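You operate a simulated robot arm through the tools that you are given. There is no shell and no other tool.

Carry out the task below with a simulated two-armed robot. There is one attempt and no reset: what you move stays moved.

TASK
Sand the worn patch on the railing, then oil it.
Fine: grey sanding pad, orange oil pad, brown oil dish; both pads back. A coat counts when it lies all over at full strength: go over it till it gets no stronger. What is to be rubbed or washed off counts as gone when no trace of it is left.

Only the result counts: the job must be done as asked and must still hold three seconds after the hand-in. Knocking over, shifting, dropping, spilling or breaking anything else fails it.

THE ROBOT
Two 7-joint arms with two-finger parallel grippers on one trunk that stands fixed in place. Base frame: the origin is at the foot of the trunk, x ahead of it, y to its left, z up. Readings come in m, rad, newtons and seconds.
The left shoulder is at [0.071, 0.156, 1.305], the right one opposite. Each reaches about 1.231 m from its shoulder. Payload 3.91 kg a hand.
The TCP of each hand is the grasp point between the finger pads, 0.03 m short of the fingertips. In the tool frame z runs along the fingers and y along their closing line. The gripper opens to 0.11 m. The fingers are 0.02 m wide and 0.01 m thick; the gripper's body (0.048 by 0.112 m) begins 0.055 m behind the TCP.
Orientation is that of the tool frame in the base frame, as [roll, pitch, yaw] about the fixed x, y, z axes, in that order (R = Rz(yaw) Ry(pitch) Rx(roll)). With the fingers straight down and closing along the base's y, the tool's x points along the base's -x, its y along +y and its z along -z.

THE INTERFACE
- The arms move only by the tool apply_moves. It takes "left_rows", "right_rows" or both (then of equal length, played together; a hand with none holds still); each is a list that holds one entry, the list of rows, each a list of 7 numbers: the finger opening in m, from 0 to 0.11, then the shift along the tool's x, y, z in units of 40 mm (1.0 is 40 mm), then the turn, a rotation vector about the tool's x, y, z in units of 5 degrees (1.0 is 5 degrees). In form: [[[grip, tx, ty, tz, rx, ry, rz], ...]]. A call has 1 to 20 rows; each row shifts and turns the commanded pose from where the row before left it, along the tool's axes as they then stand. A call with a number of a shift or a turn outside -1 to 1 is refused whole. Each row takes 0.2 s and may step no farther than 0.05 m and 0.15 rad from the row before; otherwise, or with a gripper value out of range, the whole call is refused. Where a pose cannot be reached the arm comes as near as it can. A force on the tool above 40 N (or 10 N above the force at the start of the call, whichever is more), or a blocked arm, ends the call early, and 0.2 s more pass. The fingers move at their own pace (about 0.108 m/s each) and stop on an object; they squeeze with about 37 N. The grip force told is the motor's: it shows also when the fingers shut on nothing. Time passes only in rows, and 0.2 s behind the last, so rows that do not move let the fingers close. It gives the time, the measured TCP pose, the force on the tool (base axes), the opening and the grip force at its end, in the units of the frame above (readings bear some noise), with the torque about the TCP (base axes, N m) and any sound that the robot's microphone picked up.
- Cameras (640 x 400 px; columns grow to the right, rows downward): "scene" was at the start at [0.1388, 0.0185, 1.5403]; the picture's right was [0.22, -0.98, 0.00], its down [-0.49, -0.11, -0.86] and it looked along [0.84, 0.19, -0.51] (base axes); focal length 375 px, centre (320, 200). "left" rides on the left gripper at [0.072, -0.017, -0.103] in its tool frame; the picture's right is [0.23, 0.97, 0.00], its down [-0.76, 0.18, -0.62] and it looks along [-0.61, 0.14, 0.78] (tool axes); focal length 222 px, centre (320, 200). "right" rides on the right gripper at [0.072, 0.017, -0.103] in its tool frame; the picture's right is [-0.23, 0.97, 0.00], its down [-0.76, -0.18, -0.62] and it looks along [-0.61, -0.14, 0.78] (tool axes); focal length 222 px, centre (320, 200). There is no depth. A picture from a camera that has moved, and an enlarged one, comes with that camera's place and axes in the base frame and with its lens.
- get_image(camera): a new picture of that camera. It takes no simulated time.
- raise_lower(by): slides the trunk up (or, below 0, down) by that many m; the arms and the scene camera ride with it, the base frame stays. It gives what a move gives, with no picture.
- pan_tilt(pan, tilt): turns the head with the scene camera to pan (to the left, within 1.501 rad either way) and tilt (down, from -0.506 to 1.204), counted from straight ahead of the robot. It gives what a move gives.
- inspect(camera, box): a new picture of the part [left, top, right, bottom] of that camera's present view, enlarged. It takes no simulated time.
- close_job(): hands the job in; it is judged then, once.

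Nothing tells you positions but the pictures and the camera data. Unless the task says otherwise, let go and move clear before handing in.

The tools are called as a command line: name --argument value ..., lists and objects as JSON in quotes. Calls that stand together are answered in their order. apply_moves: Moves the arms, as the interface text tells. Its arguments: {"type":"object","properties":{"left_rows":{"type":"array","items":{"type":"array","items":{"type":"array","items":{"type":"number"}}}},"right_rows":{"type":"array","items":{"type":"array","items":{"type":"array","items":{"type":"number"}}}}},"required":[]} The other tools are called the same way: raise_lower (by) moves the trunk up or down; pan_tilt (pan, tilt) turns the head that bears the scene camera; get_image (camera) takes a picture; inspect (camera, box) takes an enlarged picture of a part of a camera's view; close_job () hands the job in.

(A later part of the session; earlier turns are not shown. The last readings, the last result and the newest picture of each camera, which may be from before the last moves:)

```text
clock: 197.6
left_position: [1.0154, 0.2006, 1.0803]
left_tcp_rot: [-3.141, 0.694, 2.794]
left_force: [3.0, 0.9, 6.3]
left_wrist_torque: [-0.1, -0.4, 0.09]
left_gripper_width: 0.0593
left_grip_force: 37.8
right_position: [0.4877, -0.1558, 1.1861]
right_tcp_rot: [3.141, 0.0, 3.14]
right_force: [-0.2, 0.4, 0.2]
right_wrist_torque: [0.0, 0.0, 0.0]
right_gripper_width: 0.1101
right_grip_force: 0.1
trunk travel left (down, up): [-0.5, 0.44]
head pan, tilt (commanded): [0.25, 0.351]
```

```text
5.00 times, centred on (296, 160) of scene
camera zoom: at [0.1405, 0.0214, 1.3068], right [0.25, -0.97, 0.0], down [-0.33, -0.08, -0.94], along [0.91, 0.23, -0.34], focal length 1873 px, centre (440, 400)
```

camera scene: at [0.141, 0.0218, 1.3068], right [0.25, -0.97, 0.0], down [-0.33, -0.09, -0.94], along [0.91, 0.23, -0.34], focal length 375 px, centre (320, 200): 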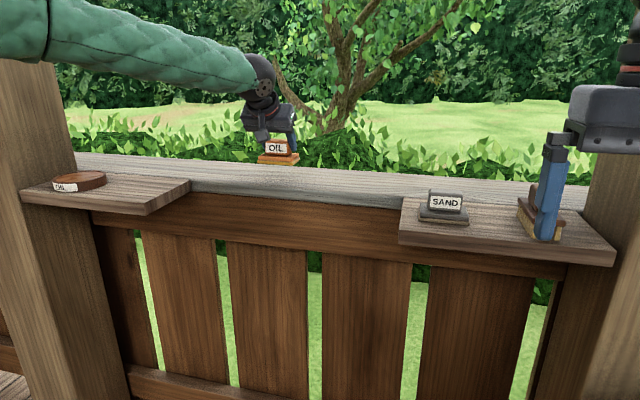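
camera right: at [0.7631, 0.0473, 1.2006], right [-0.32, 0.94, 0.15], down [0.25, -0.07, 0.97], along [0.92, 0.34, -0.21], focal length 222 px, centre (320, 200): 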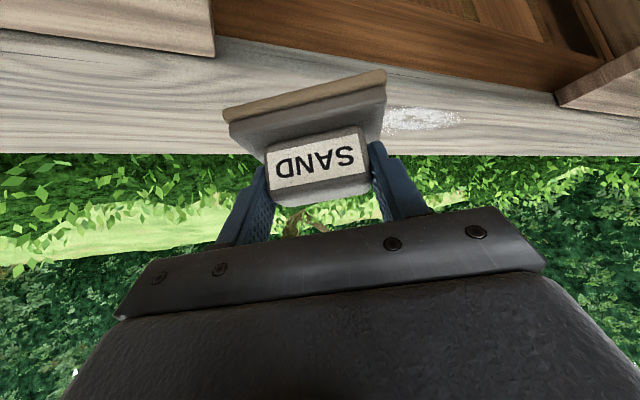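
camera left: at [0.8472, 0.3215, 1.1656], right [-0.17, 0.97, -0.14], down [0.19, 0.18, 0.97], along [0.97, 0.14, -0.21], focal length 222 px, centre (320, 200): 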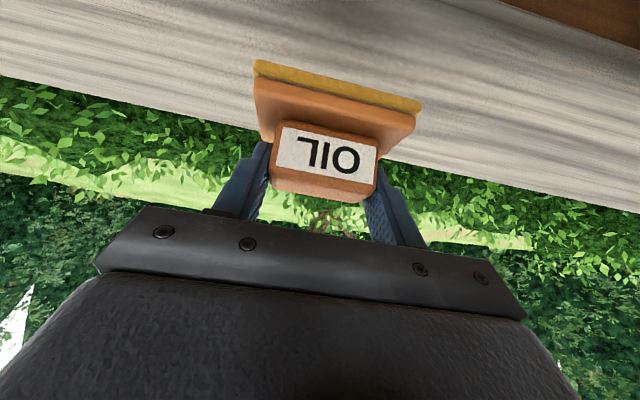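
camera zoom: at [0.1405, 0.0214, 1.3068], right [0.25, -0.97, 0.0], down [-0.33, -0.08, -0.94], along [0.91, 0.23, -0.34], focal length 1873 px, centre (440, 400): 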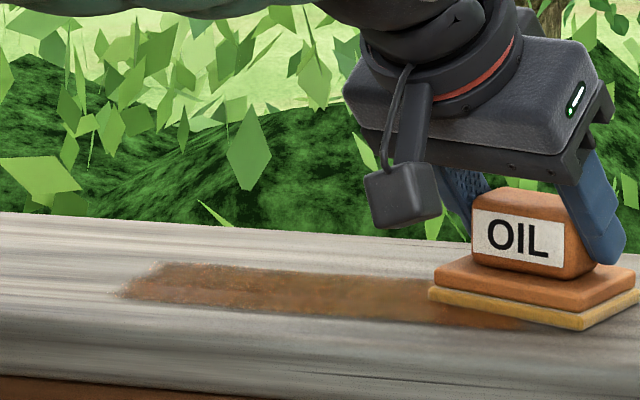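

apply_moves --left_rows '[[[0.0, 0.242, -0.111, -0.186, 0, 0, 0], [0.0, 0.131, 0.47, -0.11, 0, 0, 0], [0.0, 0.131, 0.47, -0.11, 0, 0, 0], [0.0, 0.131, 0.47, -0.11, 0, 0, 0], [0.0, 0.131, 0.47, -0.11, 0, 0, 0], [0.0, 0.131, 0.47, -0.11, 0, 0, 0], [0.0, 0.131, 0.47, -0.11, 0, 0, 0], [0.0, 0.131, 0.47, -0.11, 0, 0, 0], [0.0, 0.131, 0.47, -0.11, 0, 0, 0], [0.0, 0.131, 0.47, -0.11, 0, 0, 0], [0.0, 0.131, 0.47, -0.11, 0, 0, 0], [0.0, 0.131, 0.47, -0.11, 0, 0, 0], [0.0, -0.08, 0, -0.096, 0, 0, 0], [0.0, -0.16, 0, -0.1915, 0, 0, 0], [0.0, -0.24, 0, -0.287, 0, 0, 0], [0.0, -0.32, 0, -0.383, 0, 0, 0], [0.0, 0.131, 0.47, -0.11, 0, 0, 0], [0.0, 0.131, 0.47, -0.11, 0, 0, 0], [0.0, 0.131, 0.47, -0.11, 0, 0, 0], [0.0, 0.131, 0.47, -0.11, 0, 0, 0]]]'

inspect --camera "scene" --box '[232, 120, 360, 200]'

inspect --camera "scene" --box '[252, 165, 300, 195]'

inspect --camera "scene" --box '[296, 165, 344, 195]'

```text
clock: 201.8
left_position: [1.004, 0.5001, 1.1275]
left_tcp_rot: [-3.139, 0.693, 2.794]
left_force: [-0.3, 0.4, -0.5]
left_wrist_torque: [0.0, 0.01, 0.02]
left_gripper_width: 0.0593
left_grip_force: 36.5
right_position: [0.4872, -0.1562, 1.1868]
right_tcp_rot: [-3.141, 0.001, 3.139]
right_force: [0.4, -0.1, -0.2]
right_wrist_torque: [-0.01, 0.03, -0.04]
right_gripper_width: 0.11
right_grip_force: 0.0
trunk travel left (down, up): [-0.5, 0.44]
head pan, tilt (commanded): [0.25, 0.351]
```

```text
5.00 times, centred on (296, 160) of scene
camera zoom: at [0.1409, 0.0223, 1.3068], right [0.25, -0.97, 0.0], down [-0.33, -0.09, -0.94], along [0.91, 0.23, -0.34], focal length 1873 px, centre (440, 400)
```

zoom: 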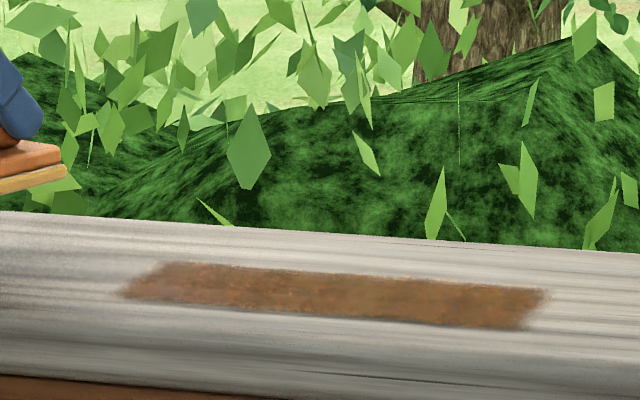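

```text
13.33 times, centred on (276, 180) of scene
camera zoom: at [0.1409, 0.0223, 1.3068], right [0.25, -0.97, 0.0], down [-0.33, -0.09, -0.94], along [0.91, 0.23, -0.34], focal length 4995 px, centre (907, 467)
```

zoom: 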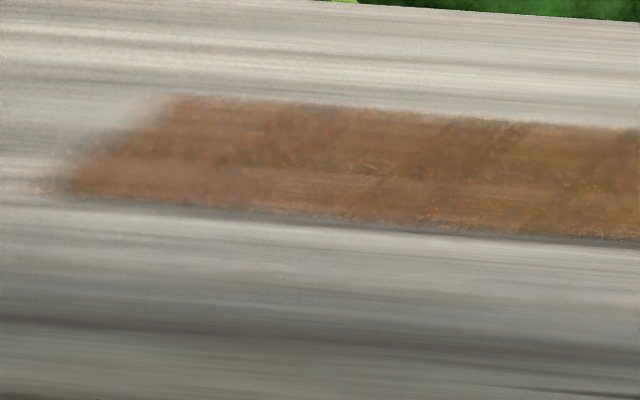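

```text
13.33 times, centred on (320, 180) of scene
camera zoom: at [0.1409, 0.0223, 1.3068], right [0.25, -0.97, 0.0], down [-0.33, -0.09, -0.94], along [0.91, 0.23, -0.34], focal length 4995 px, centre (320, 467)
```

zoom: 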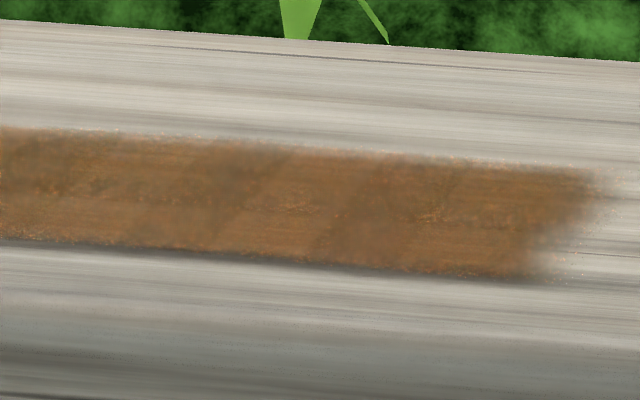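

The coat barely changed on the right and got slightly richer on the left. I'll do one more dip and a final set of passes to be sure it's at full strength.

apply_moves --left_rows '[[[0.0, 0, 0, 0, -0.43, 0, -0.51], [0.0, 0, 0, 0, -0.43, 0, -0.51], [0.0, 0, 0, 0, -0.43, 0, -0.51], [0.0, 0, 0, 0, -0.43, 0, -0.51], [0.0, 0, 0, 0, -0.43, 0, -0.51], [0.0, 0, 0, 0, -0.43, 0, -0.51], [0.0, 0.2394, 0.548, -0.2575, 0, 0, 0], [0.0, 0.2394, 0.548, -0.2575, 0, 0, 0], [0.0, 0.2394, 0.548, -0.2575, 0, 0, 0], [0.0, 0.2394, 0.548, -0.2575, 0, 0, 0], [0.0, 0.2394, 0.548, -0.2575, 0, 0, 0], [0.0, 0.2394, 0.548, -0.2575, 0, 0, 0], [0.0, 0.2394, 0.548, -0.2575, 0, 0, 0], [0.0, 0.2394, 0.548, -0.2575, 0, 0, 0], [0.0, 0.2394, 0.548, -0.2575, 0, 0, 0], [0.0, 0.2394, 0.548, -0.2575, 0, 0, 0], [0.0, 0.2394, 0.548, -0.2575, 0, 0, 0], [0.0, 0.2394, 0.548, -0.2575, 0, 0, 0], [0.0, 0.2394, 0.548, -0.2575, 0, 0, 0], [0.0, 0, 0, 0, 0, 0, 0]]]'

pan_tilt --pan 0.649 --tilt 0.351

inspect --camera "scene" --box '[190, 90, 350, 190]'

```text
clock: 206.0
left_position: [0.8203, 0.7816, 1.15]
left_tcp_rot: [3.138, 0.694, 3.141]
left_force: [0.0, -0.8, -1.2]
left_wrist_torque: [0.0, 0.02, 0.02]
left_gripper_width: 0.0596
left_grip_force: 36.9
right_position: [0.4887, -0.1561, 1.1858]
right_tcp_rot: [-3.142, -0.001, 3.139]
right_force: [0.0, -0.4, 0.0]
right_wrist_torque: [0.0, 0.02, -0.02]
right_gripper_width: 0.11
right_grip_force: 0.1
trunk travel left (down, up): [-0.5, 0.44]
head pan, tilt (commanded): [0.25, 0.351]
```

```text
clock: 206.8
left_position: [0.8211, 0.7824, 1.1524]
left_tcp_rot: [3.141, 0.696, 3.139]
left_force: [0.9, -0.1, -1.4]
left_wrist_torque: [0.0, 0.01, -0.02]
left_gripper_width: 0.0596
left_grip_force: 37.4
right_position: [0.4876, -0.1569, 1.1854]
right_tcp_rot: [3.141, 0.0, 3.14]
right_force: [0.2, 0.7, -0.4]
right_wrist_torque: [-0.05, 0.01, -0.01]
right_gripper_width: 0.1102
right_grip_force: 0.1
trunk travel left (down, up): [-0.5, 0.44]
head pan, tilt (commanded): [0.649, 0.351]
```

```text
4.00 times, centred on (270, 140) of scene
camera zoom: at [0.1249, 0.0551, 1.3068], right [0.6, -0.8, 0.0], down [-0.27, -0.21, -0.94], along [0.75, 0.57, -0.34], focal length 1498 px, centre (520, 440)
```

zoom: 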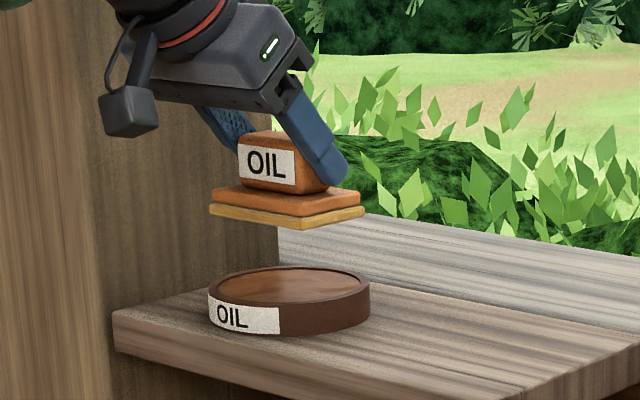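

apply_moves --left_rows '[[[0.0, 0.22, 0.07, 0.34, 0, 0, 0], [0.0, 0.257, 0, 0.306, 0, 0, 0], [0.0, 0.129, 0, 0.153, 0, 0, 0], [0.0, 0.064, 0, 0.077, 0, 0, 0], [0.0, 0.032, 0, 0.038, 0, 0, 0], [0.0, 0, 0, 0, 0, 0, 0]]]'

```text
clock: 208.2
left_position: [0.8235, 0.7873, 1.1049]
left_tcp_rot: [3.14, 0.698, -3.141]
left_force: [0.2, 0.0, -0.8]
left_wrist_torque: [0.02, 0.01, -0.03]
left_gripper_width: 0.0595
left_grip_force: 36.6
right_position: [0.4886, -0.157, 1.1859]
right_tcp_rot: [-3.139, 0.001, 3.14]
right_force: [0.7, -0.1, 0.6]
right_wrist_torque: [-0.02, -0.01, 0.0]
right_gripper_width: 0.1099
right_grip_force: 0.1
trunk travel left (down, up): [-0.5, 0.44]
head pan, tilt (commanded): [0.649, 0.351]
```

apply_moves --left_rows '[[[0.0, 0.032, 0, 0.038, 0, 0, 0], [0.0, 0.032, 0, 0.038, 0, 0, 0], [0.0, 0, 0, 0, 0, 0, 0]]]'

```text
clock: 209.0
left_position: [0.8234, 0.7868, 1.1021]
left_tcp_rot: [3.139, 0.695, -3.141]
left_force: [-0.2, 0.5, -1.1]
left_wrist_torque: [0.03, 0.04, 0.02]
left_gripper_width: 0.0596
left_grip_force: 37.0
right_position: [0.4886, -0.1559, 1.1852]
right_tcp_rot: [-3.14, 0.0, 3.14]
right_force: [0.3, 0.6, 1.0]
right_wrist_torque: [-0.02, 0.02, 0.04]
right_gripper_width: 0.1101
right_grip_force: 0.0
trunk travel left (down, up): [-0.5, 0.44]
head pan, tilt (commanded): [0.649, 0.351]
```

apply_moves --left_rows '[[[0.0, 0.024, 0, 0.029, 0, 0, 0], [0.0, 0, 0, 0, 0, 0, 0]]]'

```text
clock: 209.6
left_position: [0.8253, 0.7871, 1.1021]
left_tcp_rot: [3.14, 0.697, 3.14]
left_force: [0.4, 0.4, -0.9]
left_wrist_torque: [0.01, -0.01, -0.02]
left_gripper_width: 0.0595
left_grip_force: 36.6
right_position: [0.4872, -0.1551, 1.1866]
right_tcp_rot: [-3.14, 0.0, 3.139]
right_force: [0.5, 1.0, 0.5]
right_wrist_torque: [0.02, -0.02, 0.01]
right_gripper_width: 0.1098
right_grip_force: 0.2
trunk travel left (down, up): [-0.5, 0.44]
head pan, tilt (commanded): [0.649, 0.351]
```

apply_moves --left_rows '[[[0.0, 0.024, 0, 0.029, 0, 0, 0], [0.0, 0, 0, 0, 0, 0, 0]]]'

```text
clock: 210.2
left_position: [0.8248, 0.7859, 1.0997]
left_tcp_rot: [3.138, 0.699, 3.139]
left_force: [2.9, 2.5, 10.0]
left_wrist_torque: [-0.31, 0.08, 0.08]
left_gripper_width: 0.0596
left_grip_force: 37.6
right_position: [0.4866, -0.1563, 1.187]
right_tcp_rot: [3.141, 0.0, 3.138]
right_force: [0.3, 0.6, 0.2]
right_wrist_torque: [0.02, -0.04, -0.01]
right_gripper_width: 0.1101
right_grip_force: 0.0
trunk travel left (down, up): [-0.5, 0.44]
head pan, tilt (commanded): [0.649, 0.351]
```

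apply_moves --left_rows '[[[0.0, -0.01, 0, -0.012, 0, 0, 0], [0.0, 0, 0, 0, 0, 0, 0], [0.0, 0, 0, 0, 0, 0, 0], [0.0, -0.05, 0, -0.0575, 0, 0, 0], [0.0, -0.1, 0, -0.115, 0, 0, 0], [0.0, -0.16, 0, -0.19, 0, 0, 0], [0.0, -0.24, 0, -0.287, 0, 0, 0], [0.0, -0.24, 0, -0.287, 0, 0, 0], [0.0, -0.2, 0, -0.24, 0, 0, 0], [0.0, 0, 0, 0, 0, 0, 0]]]'

inspect --camera "scene" --box '[190, 90, 350, 190]'

```text
clock: 212.4
left_position: [0.8249, 0.7866, 1.1608]
left_tcp_rot: [3.14, 0.694, -3.139]
left_force: [0.6, -0.8, -1.6]
left_wrist_torque: [0.01, 0.01, -0.02]
left_gripper_width: 0.0596
left_grip_force: 37.1
right_position: [0.4883, -0.1564, 1.1869]
right_tcp_rot: [-3.139, -0.001, 3.137]
right_force: [-0.7, -0.4, 0.2]
right_wrist_torque: [0.01, 0.0, 0.01]
right_gripper_width: 0.1098
right_grip_force: 0.1
trunk travel left (down, up): [-0.5, 0.44]
head pan, tilt (commanded): [0.649, 0.351]
```

```text
4.00 times, centred on (270, 140) of scene
camera zoom: at [0.1249, 0.0555, 1.3067], right [0.6, -0.8, 0.0], down [-0.27, -0.21, -0.94], along [0.75, 0.57, -0.34], focal length 1498 px, centre (520, 440)
```

zoom: 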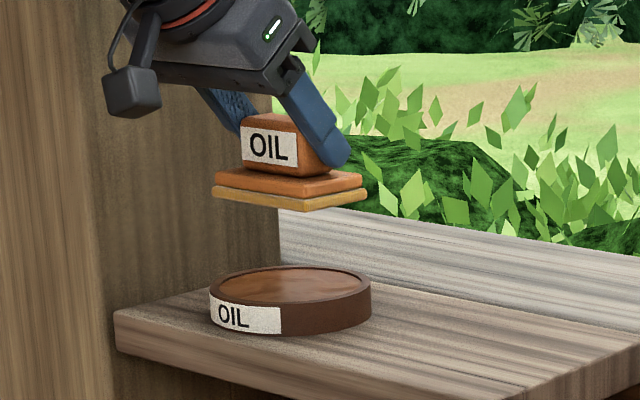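

apply_moves --left_rows '[[[0.0, -0.066, -0.284, 0.09, 0, 0, 0], [0.0, -0.1316, -0.5685, 0.1796, 0, 0, 0], [0.0, -0.1316, -0.5685, 0.1796, 0, 0, 0], [0.0, -0.1316, -0.5685, 0.1796, 0, 0, 0], [0.0, -0.1316, -0.5685, 0.1796, 0, 0, 0], [0.0, -0.1316, -0.5685, 0.1796, 0, 0, 0], [0.0, -0.1316, -0.5685, 0.1796, 0, 0, 0], [0.0, -0.1316, -0.5685, 0.1796, 0, 0, 0], [0.0, -0.1316, -0.5685, 0.1796, 0, 0, 0], [0.0, -0.1316, -0.5685, 0.1796, 0, 0, 0], [0.0, -0.1316, -0.5685, 0.1796, 0, 0, 0], [0.0, -0.1316, -0.5685, 0.1796, 0, 0, 0], [0.0, -0.1316, -0.5685, 0.1796, 0, 0, 0], [0.0, -0.1316, -0.5685, 0.1796, 0, 0, 0], [0.0, -0.1316, -0.5685, 0.1796, 0, 0, 0], [0.0, -0.1316, -0.5685, 0.1796, 0, 0, 0], [0.0, -0.1316, -0.5685, 0.1796, 0, 0, 0], [0.0, -0.066, -0.284, 0.09, 0, 0, 0], [0.0, 0, 0, 0, 0, 0, 0]]]'

apply_moves --left_rows '[[[0.0, 0, 0, 0, 0.43, 0, 0.51], [0.0, 0, 0, 0, 0.43, 0, 0.51], [0.0, 0, 0, 0, 0.43, 0, 0.51], [0.0, 0, 0, 0, 0.43, 0, 0.51], [0.0, 0, 0, 0, 0.43, 0, 0.51], [0.0, 0, 0, 0, 0.43, 0, 0.51], [0.0, 0, 0, 0, 0, 0, 0]]]'

pan_tilt --pan 0.25 --tilt 0.351

```text
clock: 216.4
left_position: [0.9707, 0.4005, 1.1257]
left_tcp_rot: [3.139, 0.697, 3.14]
left_force: [-0.2, -1.0, -2.0]
left_wrist_torque: [0.02, 0.01, -0.03]
left_gripper_width: 0.0596
left_grip_force: 37.4
right_position: [0.4873, -0.1557, 1.186]
right_tcp_rot: [-3.141, 0.001, 3.14]
right_force: [0.8, -1.1, -0.6]
right_wrist_torque: [0.0, 0.0, 0.02]
right_gripper_width: 0.1099
right_grip_force: 0.0
trunk travel left (down, up): [-0.5, 0.44]
head pan, tilt (commanded): [0.649, 0.351]
```

```text
clock: 218.0
left_position: [0.9729, 0.4013, 1.1242]
left_tcp_rot: [-3.141, 0.694, 2.79]
left_force: [-0.2, 0.6, -1.5]
left_wrist_torque: [0.03, -0.01, 0.0]
left_gripper_width: 0.0596
left_grip_force: 37.5
right_position: [0.4876, -0.1564, 1.1866]
right_tcp_rot: [-3.141, 0.0, 3.141]
right_force: [-0.6, -0.3, 0.0]
right_wrist_torque: [0.01, 0.03, -0.02]
right_gripper_width: 0.1099
right_grip_force: 0.0
trunk travel left (down, up): [-0.5, 0.44]
head pan, tilt (commanded): [0.649, 0.351]
```

```text
clock: 218.9
left_position: [0.9726, 0.4, 1.1247]
left_tcp_rot: [3.141, 0.695, 2.794]
left_force: [0.4, 0.3, -1.2]
left_wrist_torque: [0.03, -0.01, 0.0]
left_gripper_width: 0.0596
left_grip_force: 36.9
right_position: [0.488, -0.1559, 1.1862]
right_tcp_rot: [-3.141, 0.0, 3.14]
right_force: [-1.0, 0.1, 0.1]
right_wrist_torque: [-0.02, 0.01, 0.01]
right_gripper_width: 0.11
right_grip_force: 0.0
trunk travel left (down, up): [-0.5, 0.44]
head pan, tilt (commanded): [0.25, 0.351]
```

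apply_moves --left_rows '[[[0.0, 0.14, 0.21, 0.28, 0, 0, 0], [0.0, 0.14, 0.21, 0.28, 0, 0, 0], [0.0, 0.12, 0.15, 0.24, 0, 0, 0], [0.0, 0.0875, 0.055, 0.1775, 0, 0, 0], [0.0, 0.024, 0, 0.029, 0, 0, 0], [0.0, 0, 0, 0, 0, 0, 0]]]'

```text
clock: 220.3
left_position: [0.9907, 0.423, 1.0798]
left_tcp_rot: [-3.141, 0.695, 2.793]
left_force: [-0.2, -0.1, -0.8]
left_wrist_torque: [0.04, -0.05, 0.04]
left_gripper_width: 0.0596
left_grip_force: 37.6
right_position: [0.4875, -0.1563, 1.1863]
right_tcp_rot: [-3.141, 0.0, 3.141]
right_force: [-0.2, 0.6, 0.2]
right_wrist_torque: [0.01, 0.04, 0.0]
right_gripper_width: 0.1098
right_grip_force: 0.1
trunk travel left (down, up): [-0.5, 0.44]
head pan, tilt (commanded): [0.25, 0.351]
```

Just above contact. Pressing 1.5 mm, then stroking the full length.

apply_moves --left_rows '[[[0.0, 0.024, 0, 0.029, 0, 0, 0], [0.0, 0, 0, 0, 0, 0, 0], [0.0, -0.131, -0.47, 0.11, 0, 0, 0], [0.0, -0.131, -0.47, 0.11, 0, 0, 0], [0.0, -0.131, -0.47, 0.11, 0, 0, 0], [0.0, -0.131, -0.47, 0.11, 0, 0, 0], [0.0, -0.131, -0.47, 0.11, 0, 0, 0], [0.0, -0.131, -0.47, 0.11, 0, 0, 0], [0.0, -0.131, -0.47, 0.11, 0, 0, 0], [0.0, -0.131, -0.47, 0.11, 0, 0, 0], [0.0, -0.131, -0.47, 0.11, 0, 0, 0], [0.0, -0.131, -0.47, 0.11, 0, 0, 0], [0.0, -0.131, -0.47, 0.11, 0, 0, 0]]]'

```text
clock: 223.1
left_position: [0.9908, 0.2021, 1.0789]
left_tcp_rot: [3.139, 0.697, 2.792]
left_force: [3.7, 4.6, 14.0]
left_wrist_torque: [0.04, 0.03, -0.04]
left_gripper_width: 0.0596
left_grip_force: 37.1
right_position: [0.4869, -0.1554, 1.1873]
right_tcp_rot: [3.141, 0.001, 3.14]
right_force: [0.0, 0.3, -0.2]
right_wrist_torque: [-0.01, 0.0, -0.03]
right_gripper_width: 0.1101
right_grip_force: 0.0
trunk travel left (down, up): [-0.5, 0.44]
head pan, tilt (commanded): [0.25, 0.351]
```

apply_moves --left_rows '[[[0.0, -0.252, 0.12, 0.211, 0, 0, 0], [0.0, 0.131, 0.47, -0.11, 0, 0, 0], [0.0, 0.131, 0.47, -0.11, 0, 0, 0], [0.0, 0.131, 0.47, -0.11, 0, 0, 0], [0.0, 0.131, 0.47, -0.11, 0, 0, 0], [0.0, 0.131, 0.47, -0.11, 0, 0, 0], [0.0, 0.131, 0.47, -0.11, 0, 0, 0], [0.0, 0.131, 0.47, -0.11, 0, 0, 0], [0.0, 0.131, 0.47, -0.11, 0, 0, 0], [0.0, 0.131, 0.47, -0.11, 0, 0, 0], [0.0, 0.131, 0.47, -0.11, 0, 0, 0], [0.0, 0.131, 0.47, -0.11, 0, 0, 0]]]'

```text
clock: 225.7
left_position: [1.0066, 0.4202, 1.0794]
left_tcp_rot: [3.14, 0.693, 2.793]
left_force: [0.4, -0.9, 7.7]
left_wrist_torque: [0.1, -0.32, -0.18]
left_gripper_width: 0.0594
left_grip_force: 37.5
right_position: [0.4875, -0.156, 1.187]
right_tcp_rot: [3.141, 0.001, 3.141]
right_force: [0.6, -0.6, -0.2]
right_wrist_torque: [-0.04, -0.01, 0.0]
right_gripper_width: 0.1101
right_grip_force: 0.0
trunk travel left (down, up): [-0.5, 0.44]
head pan, tilt (commanded): [0.25, 0.351]
```

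apply_moves --left_rows '[[[0.0, -0.208, 0.103, 0.191, 0, 0, 0], [0.0, -0.131, -0.47, 0.11, 0, 0, 0], [0.0, -0.131, -0.47, 0.11, 0, 0, 0], [0.0, -0.131, -0.47, 0.11, 0, 0, 0], [0.0, -0.131, -0.47, 0.11, 0, 0, 0], [0.0, -0.131, -0.47, 0.11, 0, 0, 0], [0.0, -0.131, -0.47, 0.11, 0, 0, 0], [0.0, -0.131, -0.47, 0.11, 0, 0, 0], [0.0, -0.131, -0.47, 0.11, 0, 0, 0], [0.0, -0.131, -0.47, 0.11, 0, 0, 0], [0.0, -0.131, -0.47, 0.11, 0, 0, 0], [0.0, -0.131, -0.47, 0.11, 0, 0, 0]]]'

```text
clock: 228.3
left_position: [1.0136, 0.2004, 1.0794]
left_tcp_rot: [-3.14, 0.698, 2.793]
left_force: [1.6, 9.4, 28.7]
left_wrist_torque: [0.01, -0.26, -0.04]
left_gripper_width: 0.0592
left_grip_force: 36.9
right_position: [0.4846, -0.1556, 1.1882]
right_tcp_rot: [3.141, 0.002, 3.14]
right_force: [-0.1, -0.2, -0.3]
right_wrist_torque: [0.03, 0.0, 0.02]
right_gripper_width: 0.1099
right_grip_force: 0.1
trunk travel left (down, up): [-0.5, 0.44]
head pan, tilt (commanded): [0.25, 0.351]
```

apply_moves --left_rows '[[[0.0, 0.23, -0.12, -0.235, 0, 0, 0], [0.0, 0.131, 0.47, -0.11, 0, 0, 0], [0.0, 0.131, 0.47, -0.11, 0, 0, 0], [0.0, 0.131, 0.47, -0.11, 0, 0, 0], [0.0, 0.131, 0.47, -0.11, 0, 0, 0], [0.0, 0.131, 0.47, -0.11, 0, 0, 0], [0.0, 0.131, 0.47, -0.11, 0, 0, 0], [0.0, 0.131, 0.47, -0.11, 0, 0, 0], [0.0, 0.131, 0.47, -0.11, 0, 0, 0], [0.0, 0.131, 0.47, -0.11, 0, 0, 0], [0.0, 0.131, 0.47, -0.11, 0, 0, 0], [0.0, 0.131, 0.47, -0.11, 0, 0, 0], [0.0, -0.08, 0, -0.096, 0, 0, 0], [0.0, -0.16, 0, -0.1915, 0, 0, 0], [0.0, -0.24, 0, -0.287, 0, 0, 0], [0.0, -0.32, 0, -0.383, 0, 0, 0], [0.0, 0.131, 0.47, -0.11, 0, 0, 0], [0.0, 0.131, 0.47, -0.11, 0, 0, 0], [0.0, 0.131, 0.47, -0.11, 0, 0, 0], [0.0, 0.131, 0.47, -0.11, 0, 0, 0]]]'

inspect --camera "scene" --box '[232, 120, 360, 200]'

inspect --camera "scene" --box '[252, 165, 300, 195]'

inspect --camera "scene" --box '[296, 165, 344, 195]'

```text
clock: 232.5
left_position: [1.0042, 0.5015, 1.1295]
left_tcp_rot: [3.14, 0.694, 2.792]
left_force: [-0.2, -0.3, -1.1]
left_wrist_torque: [0.01, -0.03, 0.0]
left_gripper_width: 0.0594
left_grip_force: 37.3
right_position: [0.4872, -0.156, 1.1871]
right_tcp_rot: [3.142, 0.001, 3.139]
right_force: [-0.2, -0.2, 0.8]
right_wrist_torque: [-0.02, 0.02, 0.02]
right_gripper_width: 0.1099
right_grip_force: 0.0
trunk travel left (down, up): [-0.5, 0.44]
head pan, tilt (commanded): [0.25, 0.351]
```

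```text
5.00 times, centred on (296, 160) of scene
camera zoom: at [0.1409, 0.0222, 1.3068], right [0.25, -0.97, 0.0], down [-0.33, -0.09, -0.94], along [0.91, 0.23, -0.34], focal length 1873 px, centre (440, 400)
```

zoom: 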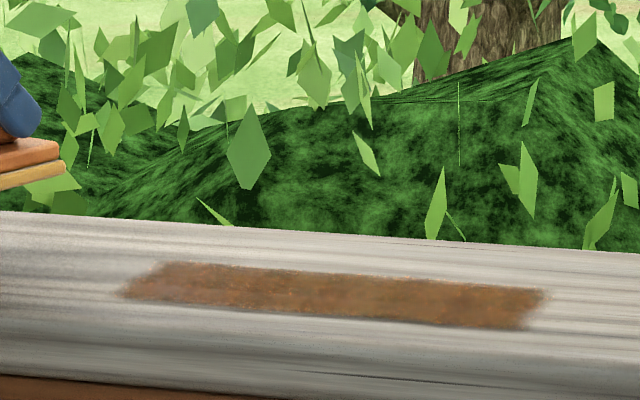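

```text
13.33 times, centred on (276, 180) of scene
camera zoom: at [0.1409, 0.0222, 1.3068], right [0.25, -0.97, 0.0], down [-0.33, -0.09, -0.94], along [0.91, 0.23, -0.34], focal length 4995 px, centre (907, 467)
```

zoom: 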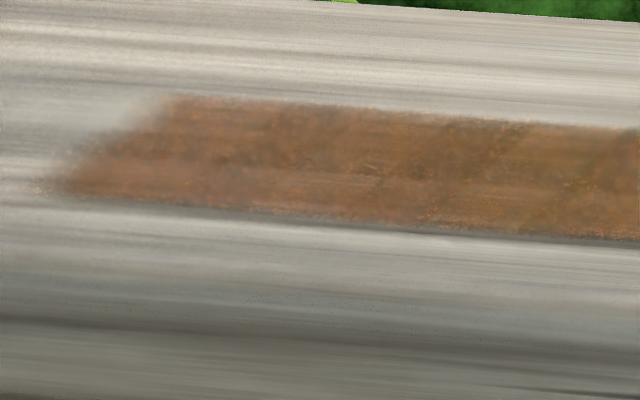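

```text
13.33 times, centred on (320, 180) of scene
camera zoom: at [0.1409, 0.0222, 1.3068], right [0.25, -0.97, 0.0], down [-0.33, -0.09, -0.94], along [0.91, 0.23, -0.34], focal length 4995 px, centre (320, 467)
```

zoom: 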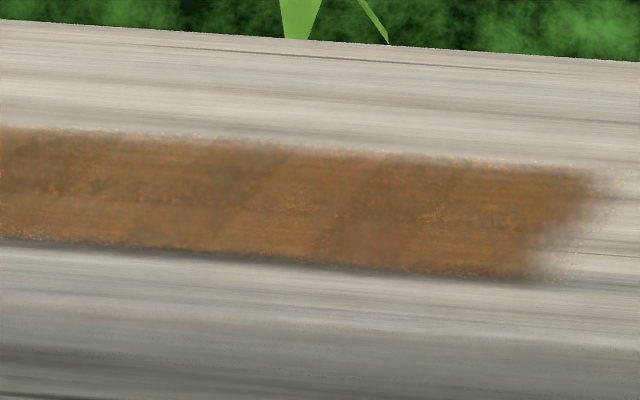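

The coat looks identical to the previous check, so it's at full strength. Now I'll carry the orange pad back above its place on the left shelf.

apply_moves --left_rows '[[[0.0, 0, 0, 0, -0.43, 0, -0.51], [0.0, 0, 0, 0, -0.43, 0, -0.51], [0.0, 0, 0, 0, -0.43, 0, -0.51], [0.0, 0, 0, 0, -0.43, 0, -0.51], [0.0, 0, 0, 0, -0.43, 0, -0.51], [0.0, 0, 0, 0, -0.43, 0, -0.51], [0.0, 0.178, 0.18, -0.168, 0, 0, 0], [0.0, 0.3556, 0.3597, -0.3367, 0, 0, 0], [0.0, 0.3556, 0.3597, -0.3367, 0, 0, 0], [0.0, 0.3556, 0.3597, -0.3367, 0, 0, 0], [0.0, 0.3556, 0.3597, -0.3367, 0, 0, 0], [0.0, 0.3556, 0.3597, -0.3367, 0, 0, 0], [0.0, 0.3556, 0.3597, -0.3367, 0, 0, 0], [0.0, 0.3556, 0.3597, -0.3367, 0, 0, 0], [0.0, 0.3556, 0.3597, -0.3367, 0, 0, 0], [0.0, 0.178, 0.18, -0.168, 0, 0, 0], [0.0, 0, 0, 0, 0, 0, 0]]]'

pan_tilt --pan 0.65 --tilt 0.35

inspect --camera "scene" --box '[220, 115, 348, 195]'

inspect --camera "left" --box '[160, 40, 480, 240]'

```text
clock: 236.1
left_position: [0.8276, 0.6311, 1.142]
left_tcp_rot: [3.14, 0.694, 3.139]
left_force: [0.0, -0.5, -0.8]
left_wrist_torque: [0.0, 0.01, -0.02]
left_gripper_width: 0.0595
left_grip_force: 37.3
right_position: [0.4873, -0.1559, 1.1867]
right_tcp_rot: [3.141, 0.0, 3.14]
right_force: [0.2, -0.3, 0.3]
right_wrist_torque: [-0.02, 0.0, -0.03]
right_gripper_width: 0.1102
right_grip_force: 0.0
trunk travel left (down, up): [-0.5, 0.44]
head pan, tilt (commanded): [0.25, 0.351]
```

```text
clock: 237.0
left_position: [0.8265, 0.6313, 1.1421]
left_tcp_rot: [3.14, 0.698, 3.14]
left_force: [0.5, -0.2, -0.7]
left_wrist_torque: [0.0, 0.02, 0.0]
left_gripper_width: 0.0594
left_grip_force: 36.6
right_position: [0.4877, -0.1576, 1.1858]
right_tcp_rot: [3.141, -0.002, 3.141]
right_force: [0.7, -0.1, 0.1]
right_wrist_torque: [0.03, 0.0, 0.01]
right_gripper_width: 0.1101
right_grip_force: 0.1
trunk travel left (down, up): [-0.5, 0.44]
head pan, tilt (commanded): [0.649, 0.351]
```

```text
5.00 times, centred on (284, 155) of scene
camera zoom: at [0.1248, 0.0552, 1.3068], right [0.6, -0.8, 0.0], down [-0.27, -0.21, -0.94], along [0.75, 0.57, -0.34], focal length 1873 px, centre (500, 425)
```

zoom: 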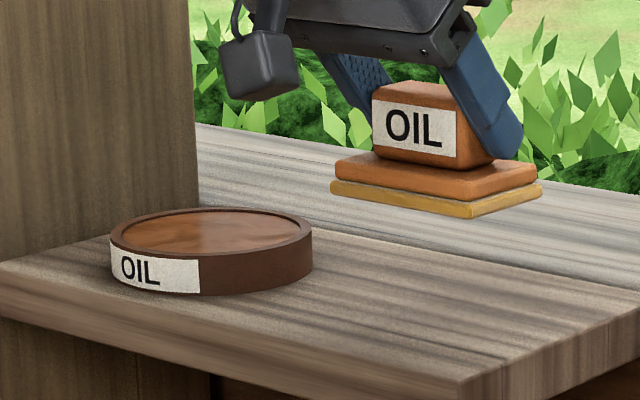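

```text
2.00 times, centred on (320, 140) of left
camera zoom: at [0.7048, 0.6153, 1.1743], right [-0.17, 0.97, -0.14], down [0.19, 0.18, 0.97], along [0.97, 0.14, -0.21], focal length 444 px, centre (320, 320)
```

zoom: 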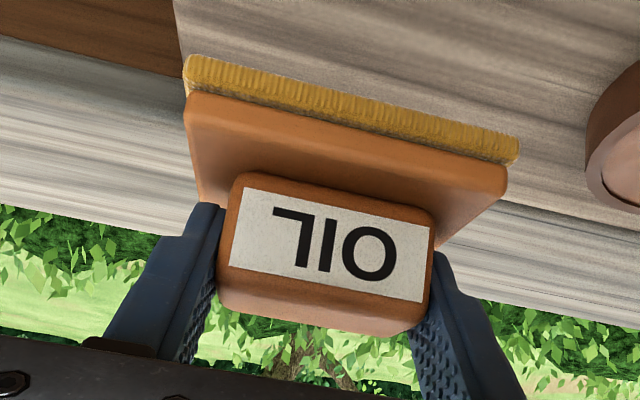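

apply_moves --left_rows '[[[0.0, 0.257, 0, 0.306, 0, 0, 0], [0.0, 0.257, 0, 0.306, 0, 0, 0], [0.0, 0.257, 0, 0.306, 0, 0, 0], [0.0, 0.129, 0, 0.153, 0, 0, 0], [0.0, 0.032, 0, 0.038, 0, 0, 0], [0.0, 0, 0, 0, 0, 0, 0]]]'

inspect --camera "scene" --box '[220, 135, 348, 215]'

```text
clock: 238.4
left_position: [0.8276, 0.6299, 1.0807]
left_tcp_rot: [-3.141, 0.697, 3.139]
left_force: [-0.4, -0.2, -0.8]
left_wrist_torque: [0.04, -0.02, -0.01]
left_gripper_width: 0.0595
left_grip_force: 36.6
right_position: [0.4872, -0.1567, 1.1858]
right_tcp_rot: [-3.141, 0.001, 3.139]
right_force: [-0.6, -0.8, 1.1]
right_wrist_torque: [-0.03, -0.02, -0.04]
right_gripper_width: 0.1099
right_grip_force: 0.0
trunk travel left (down, up): [-0.5, 0.44]
head pan, tilt (commanded): [0.649, 0.351]
```

```text
5.00 times, centred on (284, 175) of scene
camera zoom: at [0.1248, 0.0552, 1.3068], right [0.6, -0.8, 0.0], down [-0.27, -0.21, -0.94], along [0.75, 0.57, -0.34], focal length 1873 px, centre (500, 325)
```

zoom: 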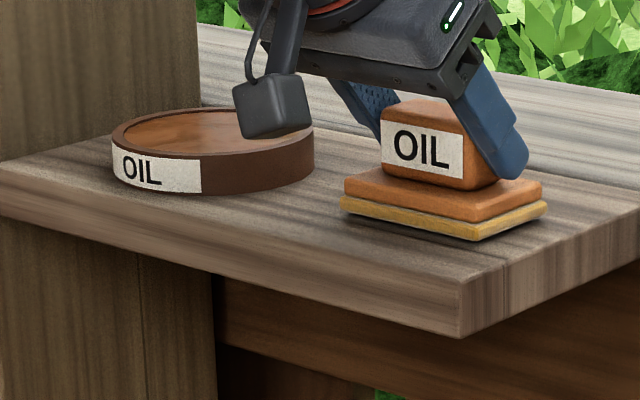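

apply_moves --left_rows '[[[0.0, 0.024, 0.0375, 0.029, 0, 0, 0], [0.0, 0.016, 0, 0.019, 0, 0, 0], [0.0, 0, 0, 0, 0, 0, 0]]]'

```text
clock: 239.2
left_position: [0.8262, 0.6307, 1.0805]
left_tcp_rot: [3.139, 0.696, 3.14]
left_force: [0.6, 0.7, -0.5]
left_wrist_torque: [-0.01, 0.01, -0.01]
left_gripper_width: 0.0597
left_grip_force: 36.9
right_position: [0.4879, -0.1561, 1.1865]
right_tcp_rot: [-3.14, -0.001, 3.139]
right_force: [-0.9, 0.1, 0.3]
right_wrist_torque: [0.0, 0.01, -0.01]
right_gripper_width: 0.11
right_grip_force: 0.0
trunk travel left (down, up): [-0.5, 0.44]
head pan, tilt (commanded): [0.649, 0.351]
```

apply_moves --left_rows '[[[0.0, 0.024, 0, 0.029, 0, 0, 0], [0.0, 0, 0, 0, 0, 0, 0]]]'

inspect --camera "scene" --box '[220, 135, 348, 215]'

```text
clock: 239.8
left_position: [0.8278, 0.63, 1.0793]
left_tcp_rot: [3.141, 0.696, 3.14]
left_force: [0.6, 0.7, -0.2]
left_wrist_torque: [-0.07, 0.0, 0.02]
left_gripper_width: 0.0596
left_grip_force: 36.9
right_position: [0.4867, -0.157, 1.1868]
right_tcp_rot: [3.141, 0.001, 3.141]
right_force: [-0.1, -0.6, 0.4]
right_wrist_torque: [0.0, -0.02, -0.01]
right_gripper_width: 0.11
right_grip_force: 0.1
trunk travel left (down, up): [-0.5, 0.44]
head pan, tilt (commanded): [0.649, 0.351]
```

```text
5.00 times, centred on (284, 175) of scene
camera zoom: at [0.1247, 0.0552, 1.3068], right [0.6, -0.8, 0.0], down [-0.27, -0.21, -0.94], along [0.75, 0.57, -0.34], focal length 1873 px, centre (500, 325)
```

zoom: 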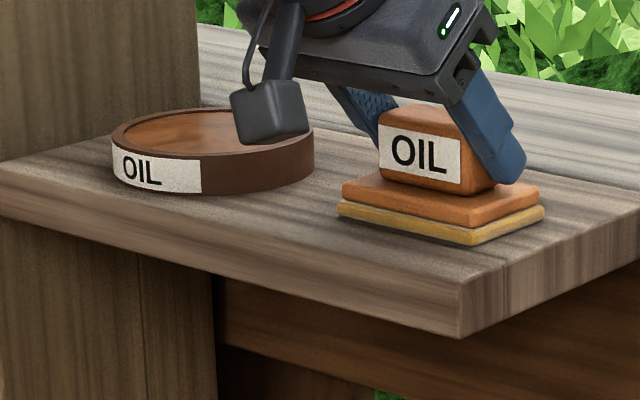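

apply_moves --left_rows '[[[0.0, 0.016, 0.01, 0.019, 0, 0, 0], [0.0, 0, 0, 0, 0, 0, 0]]]'

```text
clock: 240.4
left_position: [0.8275, 0.6322, 1.0789]
left_tcp_rot: [3.138, 0.696, 3.139]
left_force: [1.9, -2.0, 4.0]
left_wrist_torque: [-0.34, -0.01, 0.04]
left_gripper_width: 0.0596
left_grip_force: 37.1
right_position: [0.4879, -0.1566, 1.185]
right_tcp_rot: [-3.141, 0.001, 3.14]
right_force: [0.1, -0.4, 0.1]
right_wrist_torque: [0.04, 0.0, 0.02]
right_gripper_width: 0.11
right_grip_force: 0.1
trunk travel left (down, up): [-0.5, 0.44]
head pan, tilt (commanded): [0.649, 0.351]
```

The pad is down on the shelf. Releasing and lifting clear.

apply_moves --left_rows '[[[0.065, 0, 0, 0, 0, 0, 0], [0.07, 0, 0, 0, 0, 0, 0], [0.11, -0.02, 0, -0.024, 0, 0, 0], [0.11, -0.02, 0, -0.024, 0, 0, 0], [0.11, -0.1, 0, -0.12, 0, 0, 0], [0.11, -0.32, 0, -0.383, 0, 0, 0], [0.11, -0.643, 0, -0.766, 0, 0, 0], [0.11, -0.643, 0, -0.766, 0, 0, 0], [0.11, 0, 0, 0, 0, 0, 0]]]'

inspect --camera "scene" --box '[220, 135, 348, 215]'

get_image --camera "left"

```text
clock: 242.4
left_position: [0.8264, 0.6321, 1.1876]
left_tcp_rot: [3.14, 0.696, 3.141]
left_force: [-1.3, 0.3, -0.8]
left_wrist_torque: [-0.03, 0.02, 0.03]
left_gripper_width: 0.1101
left_grip_force: 0.1
right_position: [0.4879, -0.1562, 1.1853]
right_tcp_rot: [-3.139, 0.0, 3.14]
right_force: [0.5, -0.1, 0.3]
right_wrist_torque: [-0.05, -0.03, 0.02]
right_gripper_width: 0.1099
right_grip_force: 0.0
trunk travel left (down, up): [-0.5, 0.44]
head pan, tilt (commanded): [0.649, 0.351]
```

```text
5.00 times, centred on (284, 175) of scene
camera zoom: at [0.125, 0.0556, 1.3067], right [0.6, -0.8, 0.0], down [-0.27, -0.21, -0.94], along [0.75, 0.57, -0.34], focal length 1873 px, centre (500, 325)
```

zoom: 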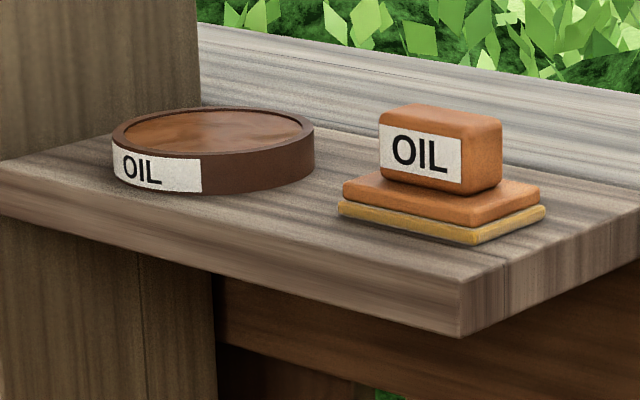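

```text
taken
camera left: at [0.7056, 0.6167, 1.2208], right [-0.18, 0.97, -0.14], down [0.19, 0.18, 0.97], along [0.97, 0.14, -0.21], focal length 222 px, centre (320, 200)
```

left: 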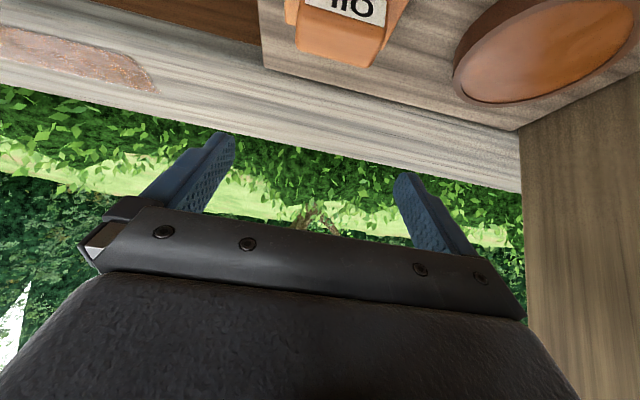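

The orange pad and dish both match their original positions. I'll straighten the left hand and look down on the coat for a final check.

apply_moves --left_rows '[[[0.11, 0.766, 0, -0.643, 0, 0, 0], [0.11, 0.766, 0, -0.643, 0, 0, 0], [0.11, 0, 0, 0, 0, 1, 0], [0.11, 0, 0, 0, 0, 1, 0], [0.11, 0, 0, 0, 0, 1, 0], [0.11, 0, 0, 0, 0, 1, 0], [0.11, 0, 0, 0, 0, 1, 0], [0.11, 0, 0, 0, 0, 1, 0], [0.11, 0, 0, 0, 0, 1, 0], [0.11, 0, 0, 0, 0, 1, 0], [0.11, -0.48, -0.91, -0.11, 0, 0, 0], [0.11, -0.48, -0.91, -0.11, 0, 0, 0], [0.11, -0.48, -0.91, -0.11, 0, 0, 0], [0.11, -0.48, -0.91, -0.11, 0, 0, 0], [0.11, -0.48, -0.91, -0.11, 0, 0, 0], [0.11, -0.48, -0.91, -0.11, 0, 0, 0], [0.11, -0.48, -0.91, -0.11, 0, 0, 0], [0.11, -0.48, -0.91, -0.11, 0, 0, 0]]]'

get_image --camera "left"

inspect --camera "left" --box '[180, 60, 460, 235]'

```text
clock: 246.2
left_position: [0.9049, 0.3467, 1.2182]
left_tcp_rot: [3.14, -0.004, -3.141]
left_force: [-0.1, 0.0, 0.2]
left_wrist_torque: [0.0, -0.02, 0.02]
left_gripper_width: 0.1098
left_grip_force: 0.1
right_position: [0.4889, -0.1558, 1.1846]
right_tcp_rot: [-3.14, -0.002, 3.139]
right_force: [-0.5, 0.4, -0.2]
right_wrist_torque: [0.01, 0.04, -0.03]
right_gripper_width: 0.1102
right_grip_force: 0.1
trunk travel left (down, up): [-0.5, 0.44]
head pan, tilt (commanded): [0.649, 0.351]
```

```text
taken
camera left: at [0.8317, 0.3293, 1.3221], right [-0.23, 0.97, 0.0], down [0.76, 0.18, 0.62], along [0.6, 0.14, -0.78], focal length 222 px, centre (320, 200)
```

left: 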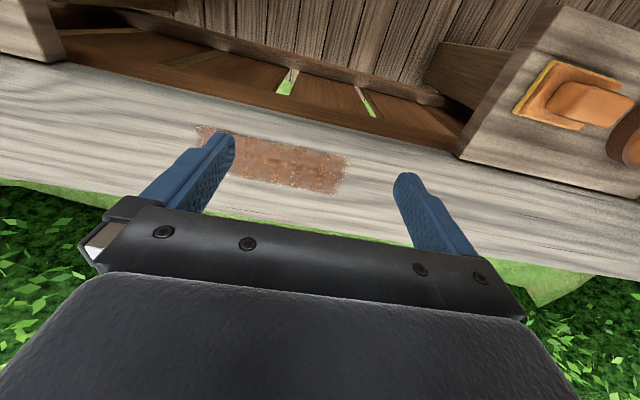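

```text
2.29 times, centred on (320, 148) of left
camera zoom: at [0.8317, 0.3293, 1.3221], right [-0.23, 0.97, 0.0], down [0.76, 0.18, 0.62], along [0.6, 0.14, -0.78], focal length 508 px, centre (320, 320)
```

zoom: 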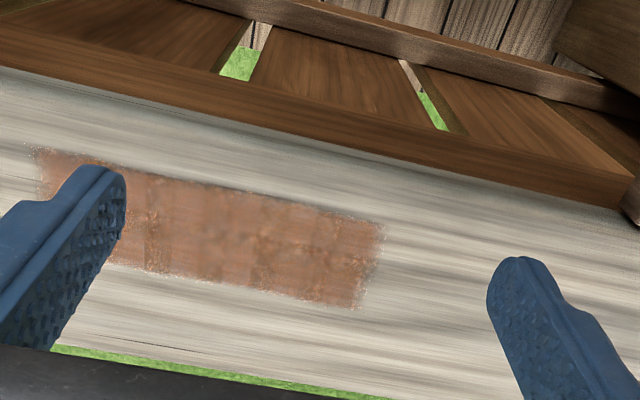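

The tone varies a little, which may just be gloss reflecting the gripper. I'll shift the viewpoint to see whether the pattern stays put.

apply_moves --left_rows '[[[0.11, 0, 0.7, -0.4, 0, 0, 0], [0.11, 0, 0.7, -0.4, 0, 0, 0], [0.11, 0, 0.7, -0.4, 0, 0, 0], [0.11, 0, 0, 0, 0, 0, 0]]]'

inspect --camera "left" --box '[100, 60, 380, 235]'

pan_tilt --pan 0.25 --tilt 0.351

inspect --camera "scene" --box '[232, 120, 360, 200]'

```text
clock: 247.2
left_position: [0.9008, 0.4233, 1.2704]
left_tcp_rot: [3.14, -0.004, 3.141]
left_force: [-0.1, 0.3, 0.7]
left_wrist_torque: [-0.04, 0.01, 0.01]
left_gripper_width: 0.1099
left_grip_force: 0.0
right_position: [0.488, -0.1575, 1.1853]
right_tcp_rot: [3.141, 0.001, 3.14]
right_force: [0.9, -0.4, 0.5]
right_wrist_torque: [-0.02, 0.01, -0.02]
right_gripper_width: 0.11
right_grip_force: 0.0
trunk travel left (down, up): [-0.5, 0.44]
head pan, tilt (commanded): [0.649, 0.351]
```

```text
2.29 times, centred on (240, 148) of left
camera zoom: at [0.8296, 0.4065, 1.3742], right [-0.23, 0.97, 0.0], down [0.76, 0.18, 0.62], along [0.6, 0.14, -0.78], focal length 508 px, centre (503, 320)
```

zoom: 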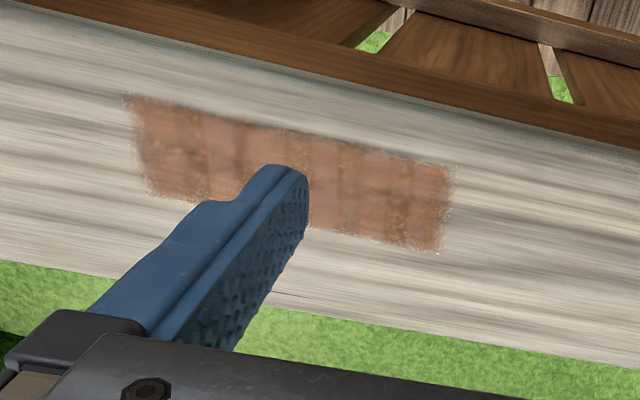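

```text
clock: 248.1
left_position: [0.901, 0.4238, 1.2692]
left_tcp_rot: [3.141, -0.003, 3.141]
left_force: [0.4, -0.8, 0.1]
left_wrist_torque: [0.0, 0.01, 0.02]
left_gripper_width: 0.1104
left_grip_force: 0.0
right_position: [0.4886, -0.156, 1.1864]
right_tcp_rot: [-3.141, -0.001, 3.141]
right_force: [-1.1, -0.2, 0.2]
right_wrist_torque: [0.01, -0.01, 0.03]
right_gripper_width: 0.1101
right_grip_force: 0.0
trunk travel left (down, up): [-0.5, 0.44]
head pan, tilt (commanded): [0.25, 0.351]
```

```text
5.00 times, centred on (296, 160) of scene
camera zoom: at [0.1409, 0.0218, 1.3068], right [0.25, -0.97, 0.0], down [-0.33, -0.09, -0.94], along [0.91, 0.23, -0.34], focal length 1873 px, centre (440, 400)
```

zoom: 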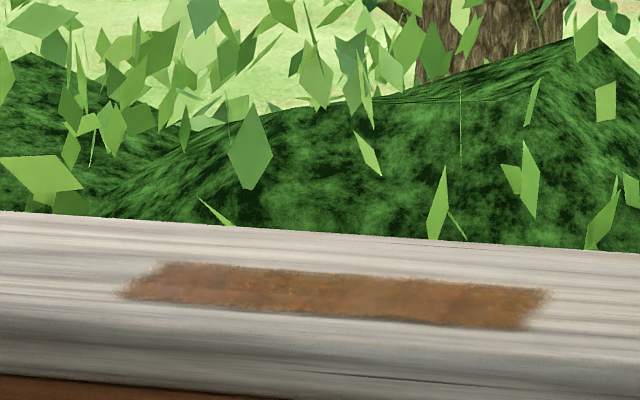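

inspect --camera "left" --box '[145, 90, 305, 190]'

```text
4.00 times, centred on (225, 140) of left
camera zoom: at [0.8292, 0.4068, 1.3743], right [-0.23, 0.97, 0.0], down [0.76, 0.18, 0.62], along [0.6, 0.14, -0.78], focal length 888 px, centre (700, 440)
```

zoom: 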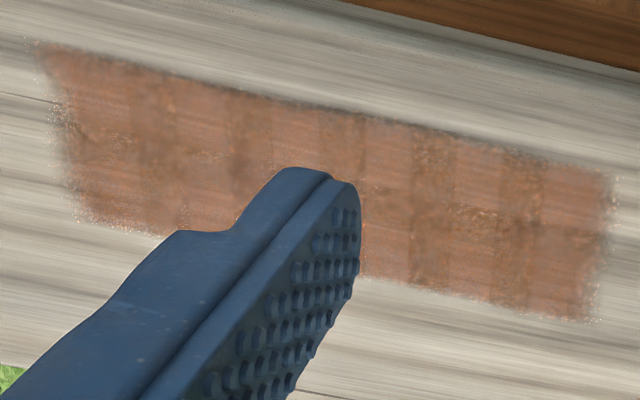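

The darker bands stay fixed and regularly spaced, and each block between them has the same tone. It looks like the coat's own texture, evenly saturated over the whole area. I'll retract the left hand and check everything once more.

apply_moves --left_rows '[[[0.11, 0.8, 0.1, 0, 0, 0, 0], [0.11, 0.8, 0.1, 0, 0, 0, 0], [0.11, 0.8, 0.1, 0, 0, 0, 0], [0.11, 0.8, 0.1, 0, 0, 0, 0], [0.11, 0.8, 0.1, 0, 0, 0, 0], [0.11, 0.8, 0.1, 0, 0, 0, 0], [0.11, 0.8, 0.1, 0, 0, 0, 0], [0.11, 0, 0, 0, 0, 0, 0]]]'

pan_tilt --pan 0.099 --tilt 0.4

get_image --camera "scene"

inspect --camera "scene" --box '[340, 150, 436, 210]'

inspect --camera "scene" --box '[0, 130, 128, 210]'

```text
clock: 249.8
left_position: [0.6763, 0.4522, 1.2696]
left_tcp_rot: [3.14, -0.004, -3.14]
left_force: [0.7, 0.6, -0.1]
left_wrist_torque: [-0.02, -0.01, -0.02]
left_gripper_width: 0.11
left_grip_force: 0.1
right_position: [0.4882, -0.1562, 1.1853]
right_tcp_rot: [3.141, -0.001, 3.141]
right_force: [0.3, -0.2, -0.1]
right_wrist_torque: [-0.01, 0.02, -0.01]
right_gripper_width: 0.1101
right_grip_force: 0.0
trunk travel left (down, up): [-0.5, 0.44]
head pan, tilt (commanded): [0.25, 0.351]
```

```text
clock: 250.6
left_position: [0.6758, 0.4528, 1.2698]
left_tcp_rot: [3.139, -0.003, 3.141]
left_force: [-0.5, -0.6, -0.2]
left_wrist_torque: [0.01, 0.01, 0.0]
left_gripper_width: 0.1098
left_grip_force: 0.0
right_position: [0.4859, -0.1559, 1.1857]
right_tcp_rot: [-3.141, -0.001, 3.14]
right_force: [0.3, 0.0, -0.3]
right_wrist_torque: [0.0, -0.02, 0.04]
right_gripper_width: 0.1101
right_grip_force: 0.1
trunk travel left (down, up): [-0.5, 0.44]
head pan, tilt (commanded): [0.099, 0.4]
```

```text
taken
camera scene: at [0.1424, 0.0081, 1.3023], right [0.1, -0.99, 0.0], down [-0.39, -0.04, -0.92], along [0.92, 0.09, -0.39], focal length 375 px, centre (320, 200)
```

scene: 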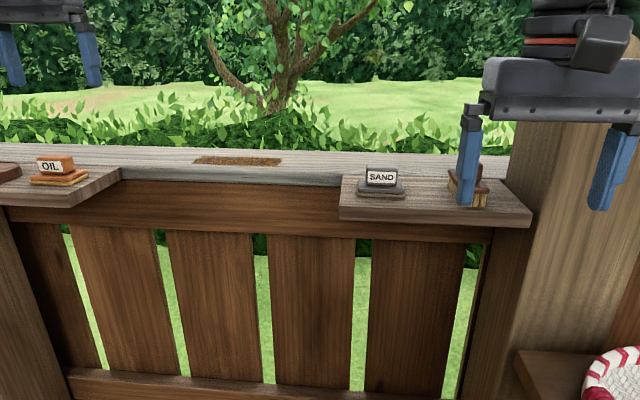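

```text
6.67 times, centred on (388, 180) of scene
camera zoom: at [0.1424, 0.0081, 1.3023], right [0.1, -0.99, 0.0], down [-0.39, -0.04, -0.92], along [0.92, 0.09, -0.39], focal length 2498 px, centre (-133, 333)
```

zoom: 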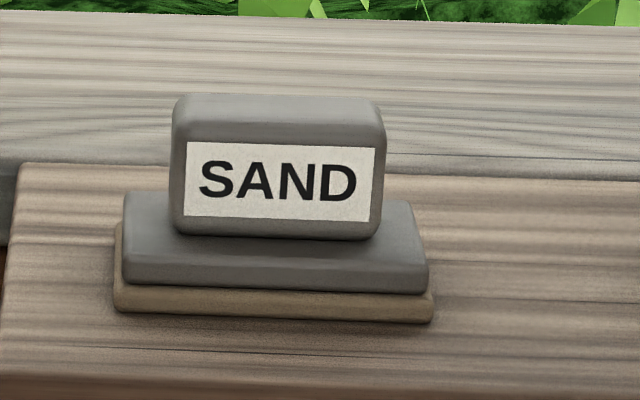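

```text
5.00 times, centred on (64, 170) of scene
camera zoom: at [0.1424, 0.0081, 1.3023], right [0.1, -0.99, 0.0], down [-0.39, -0.04, -0.92], along [0.92, 0.09, -0.39], focal length 1873 px, centre (1600, 350)
```

zoom: 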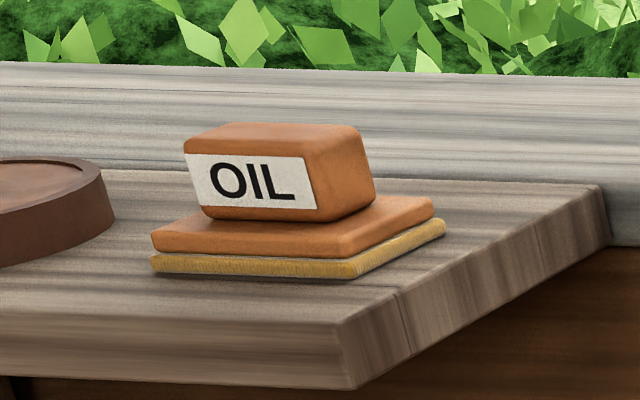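

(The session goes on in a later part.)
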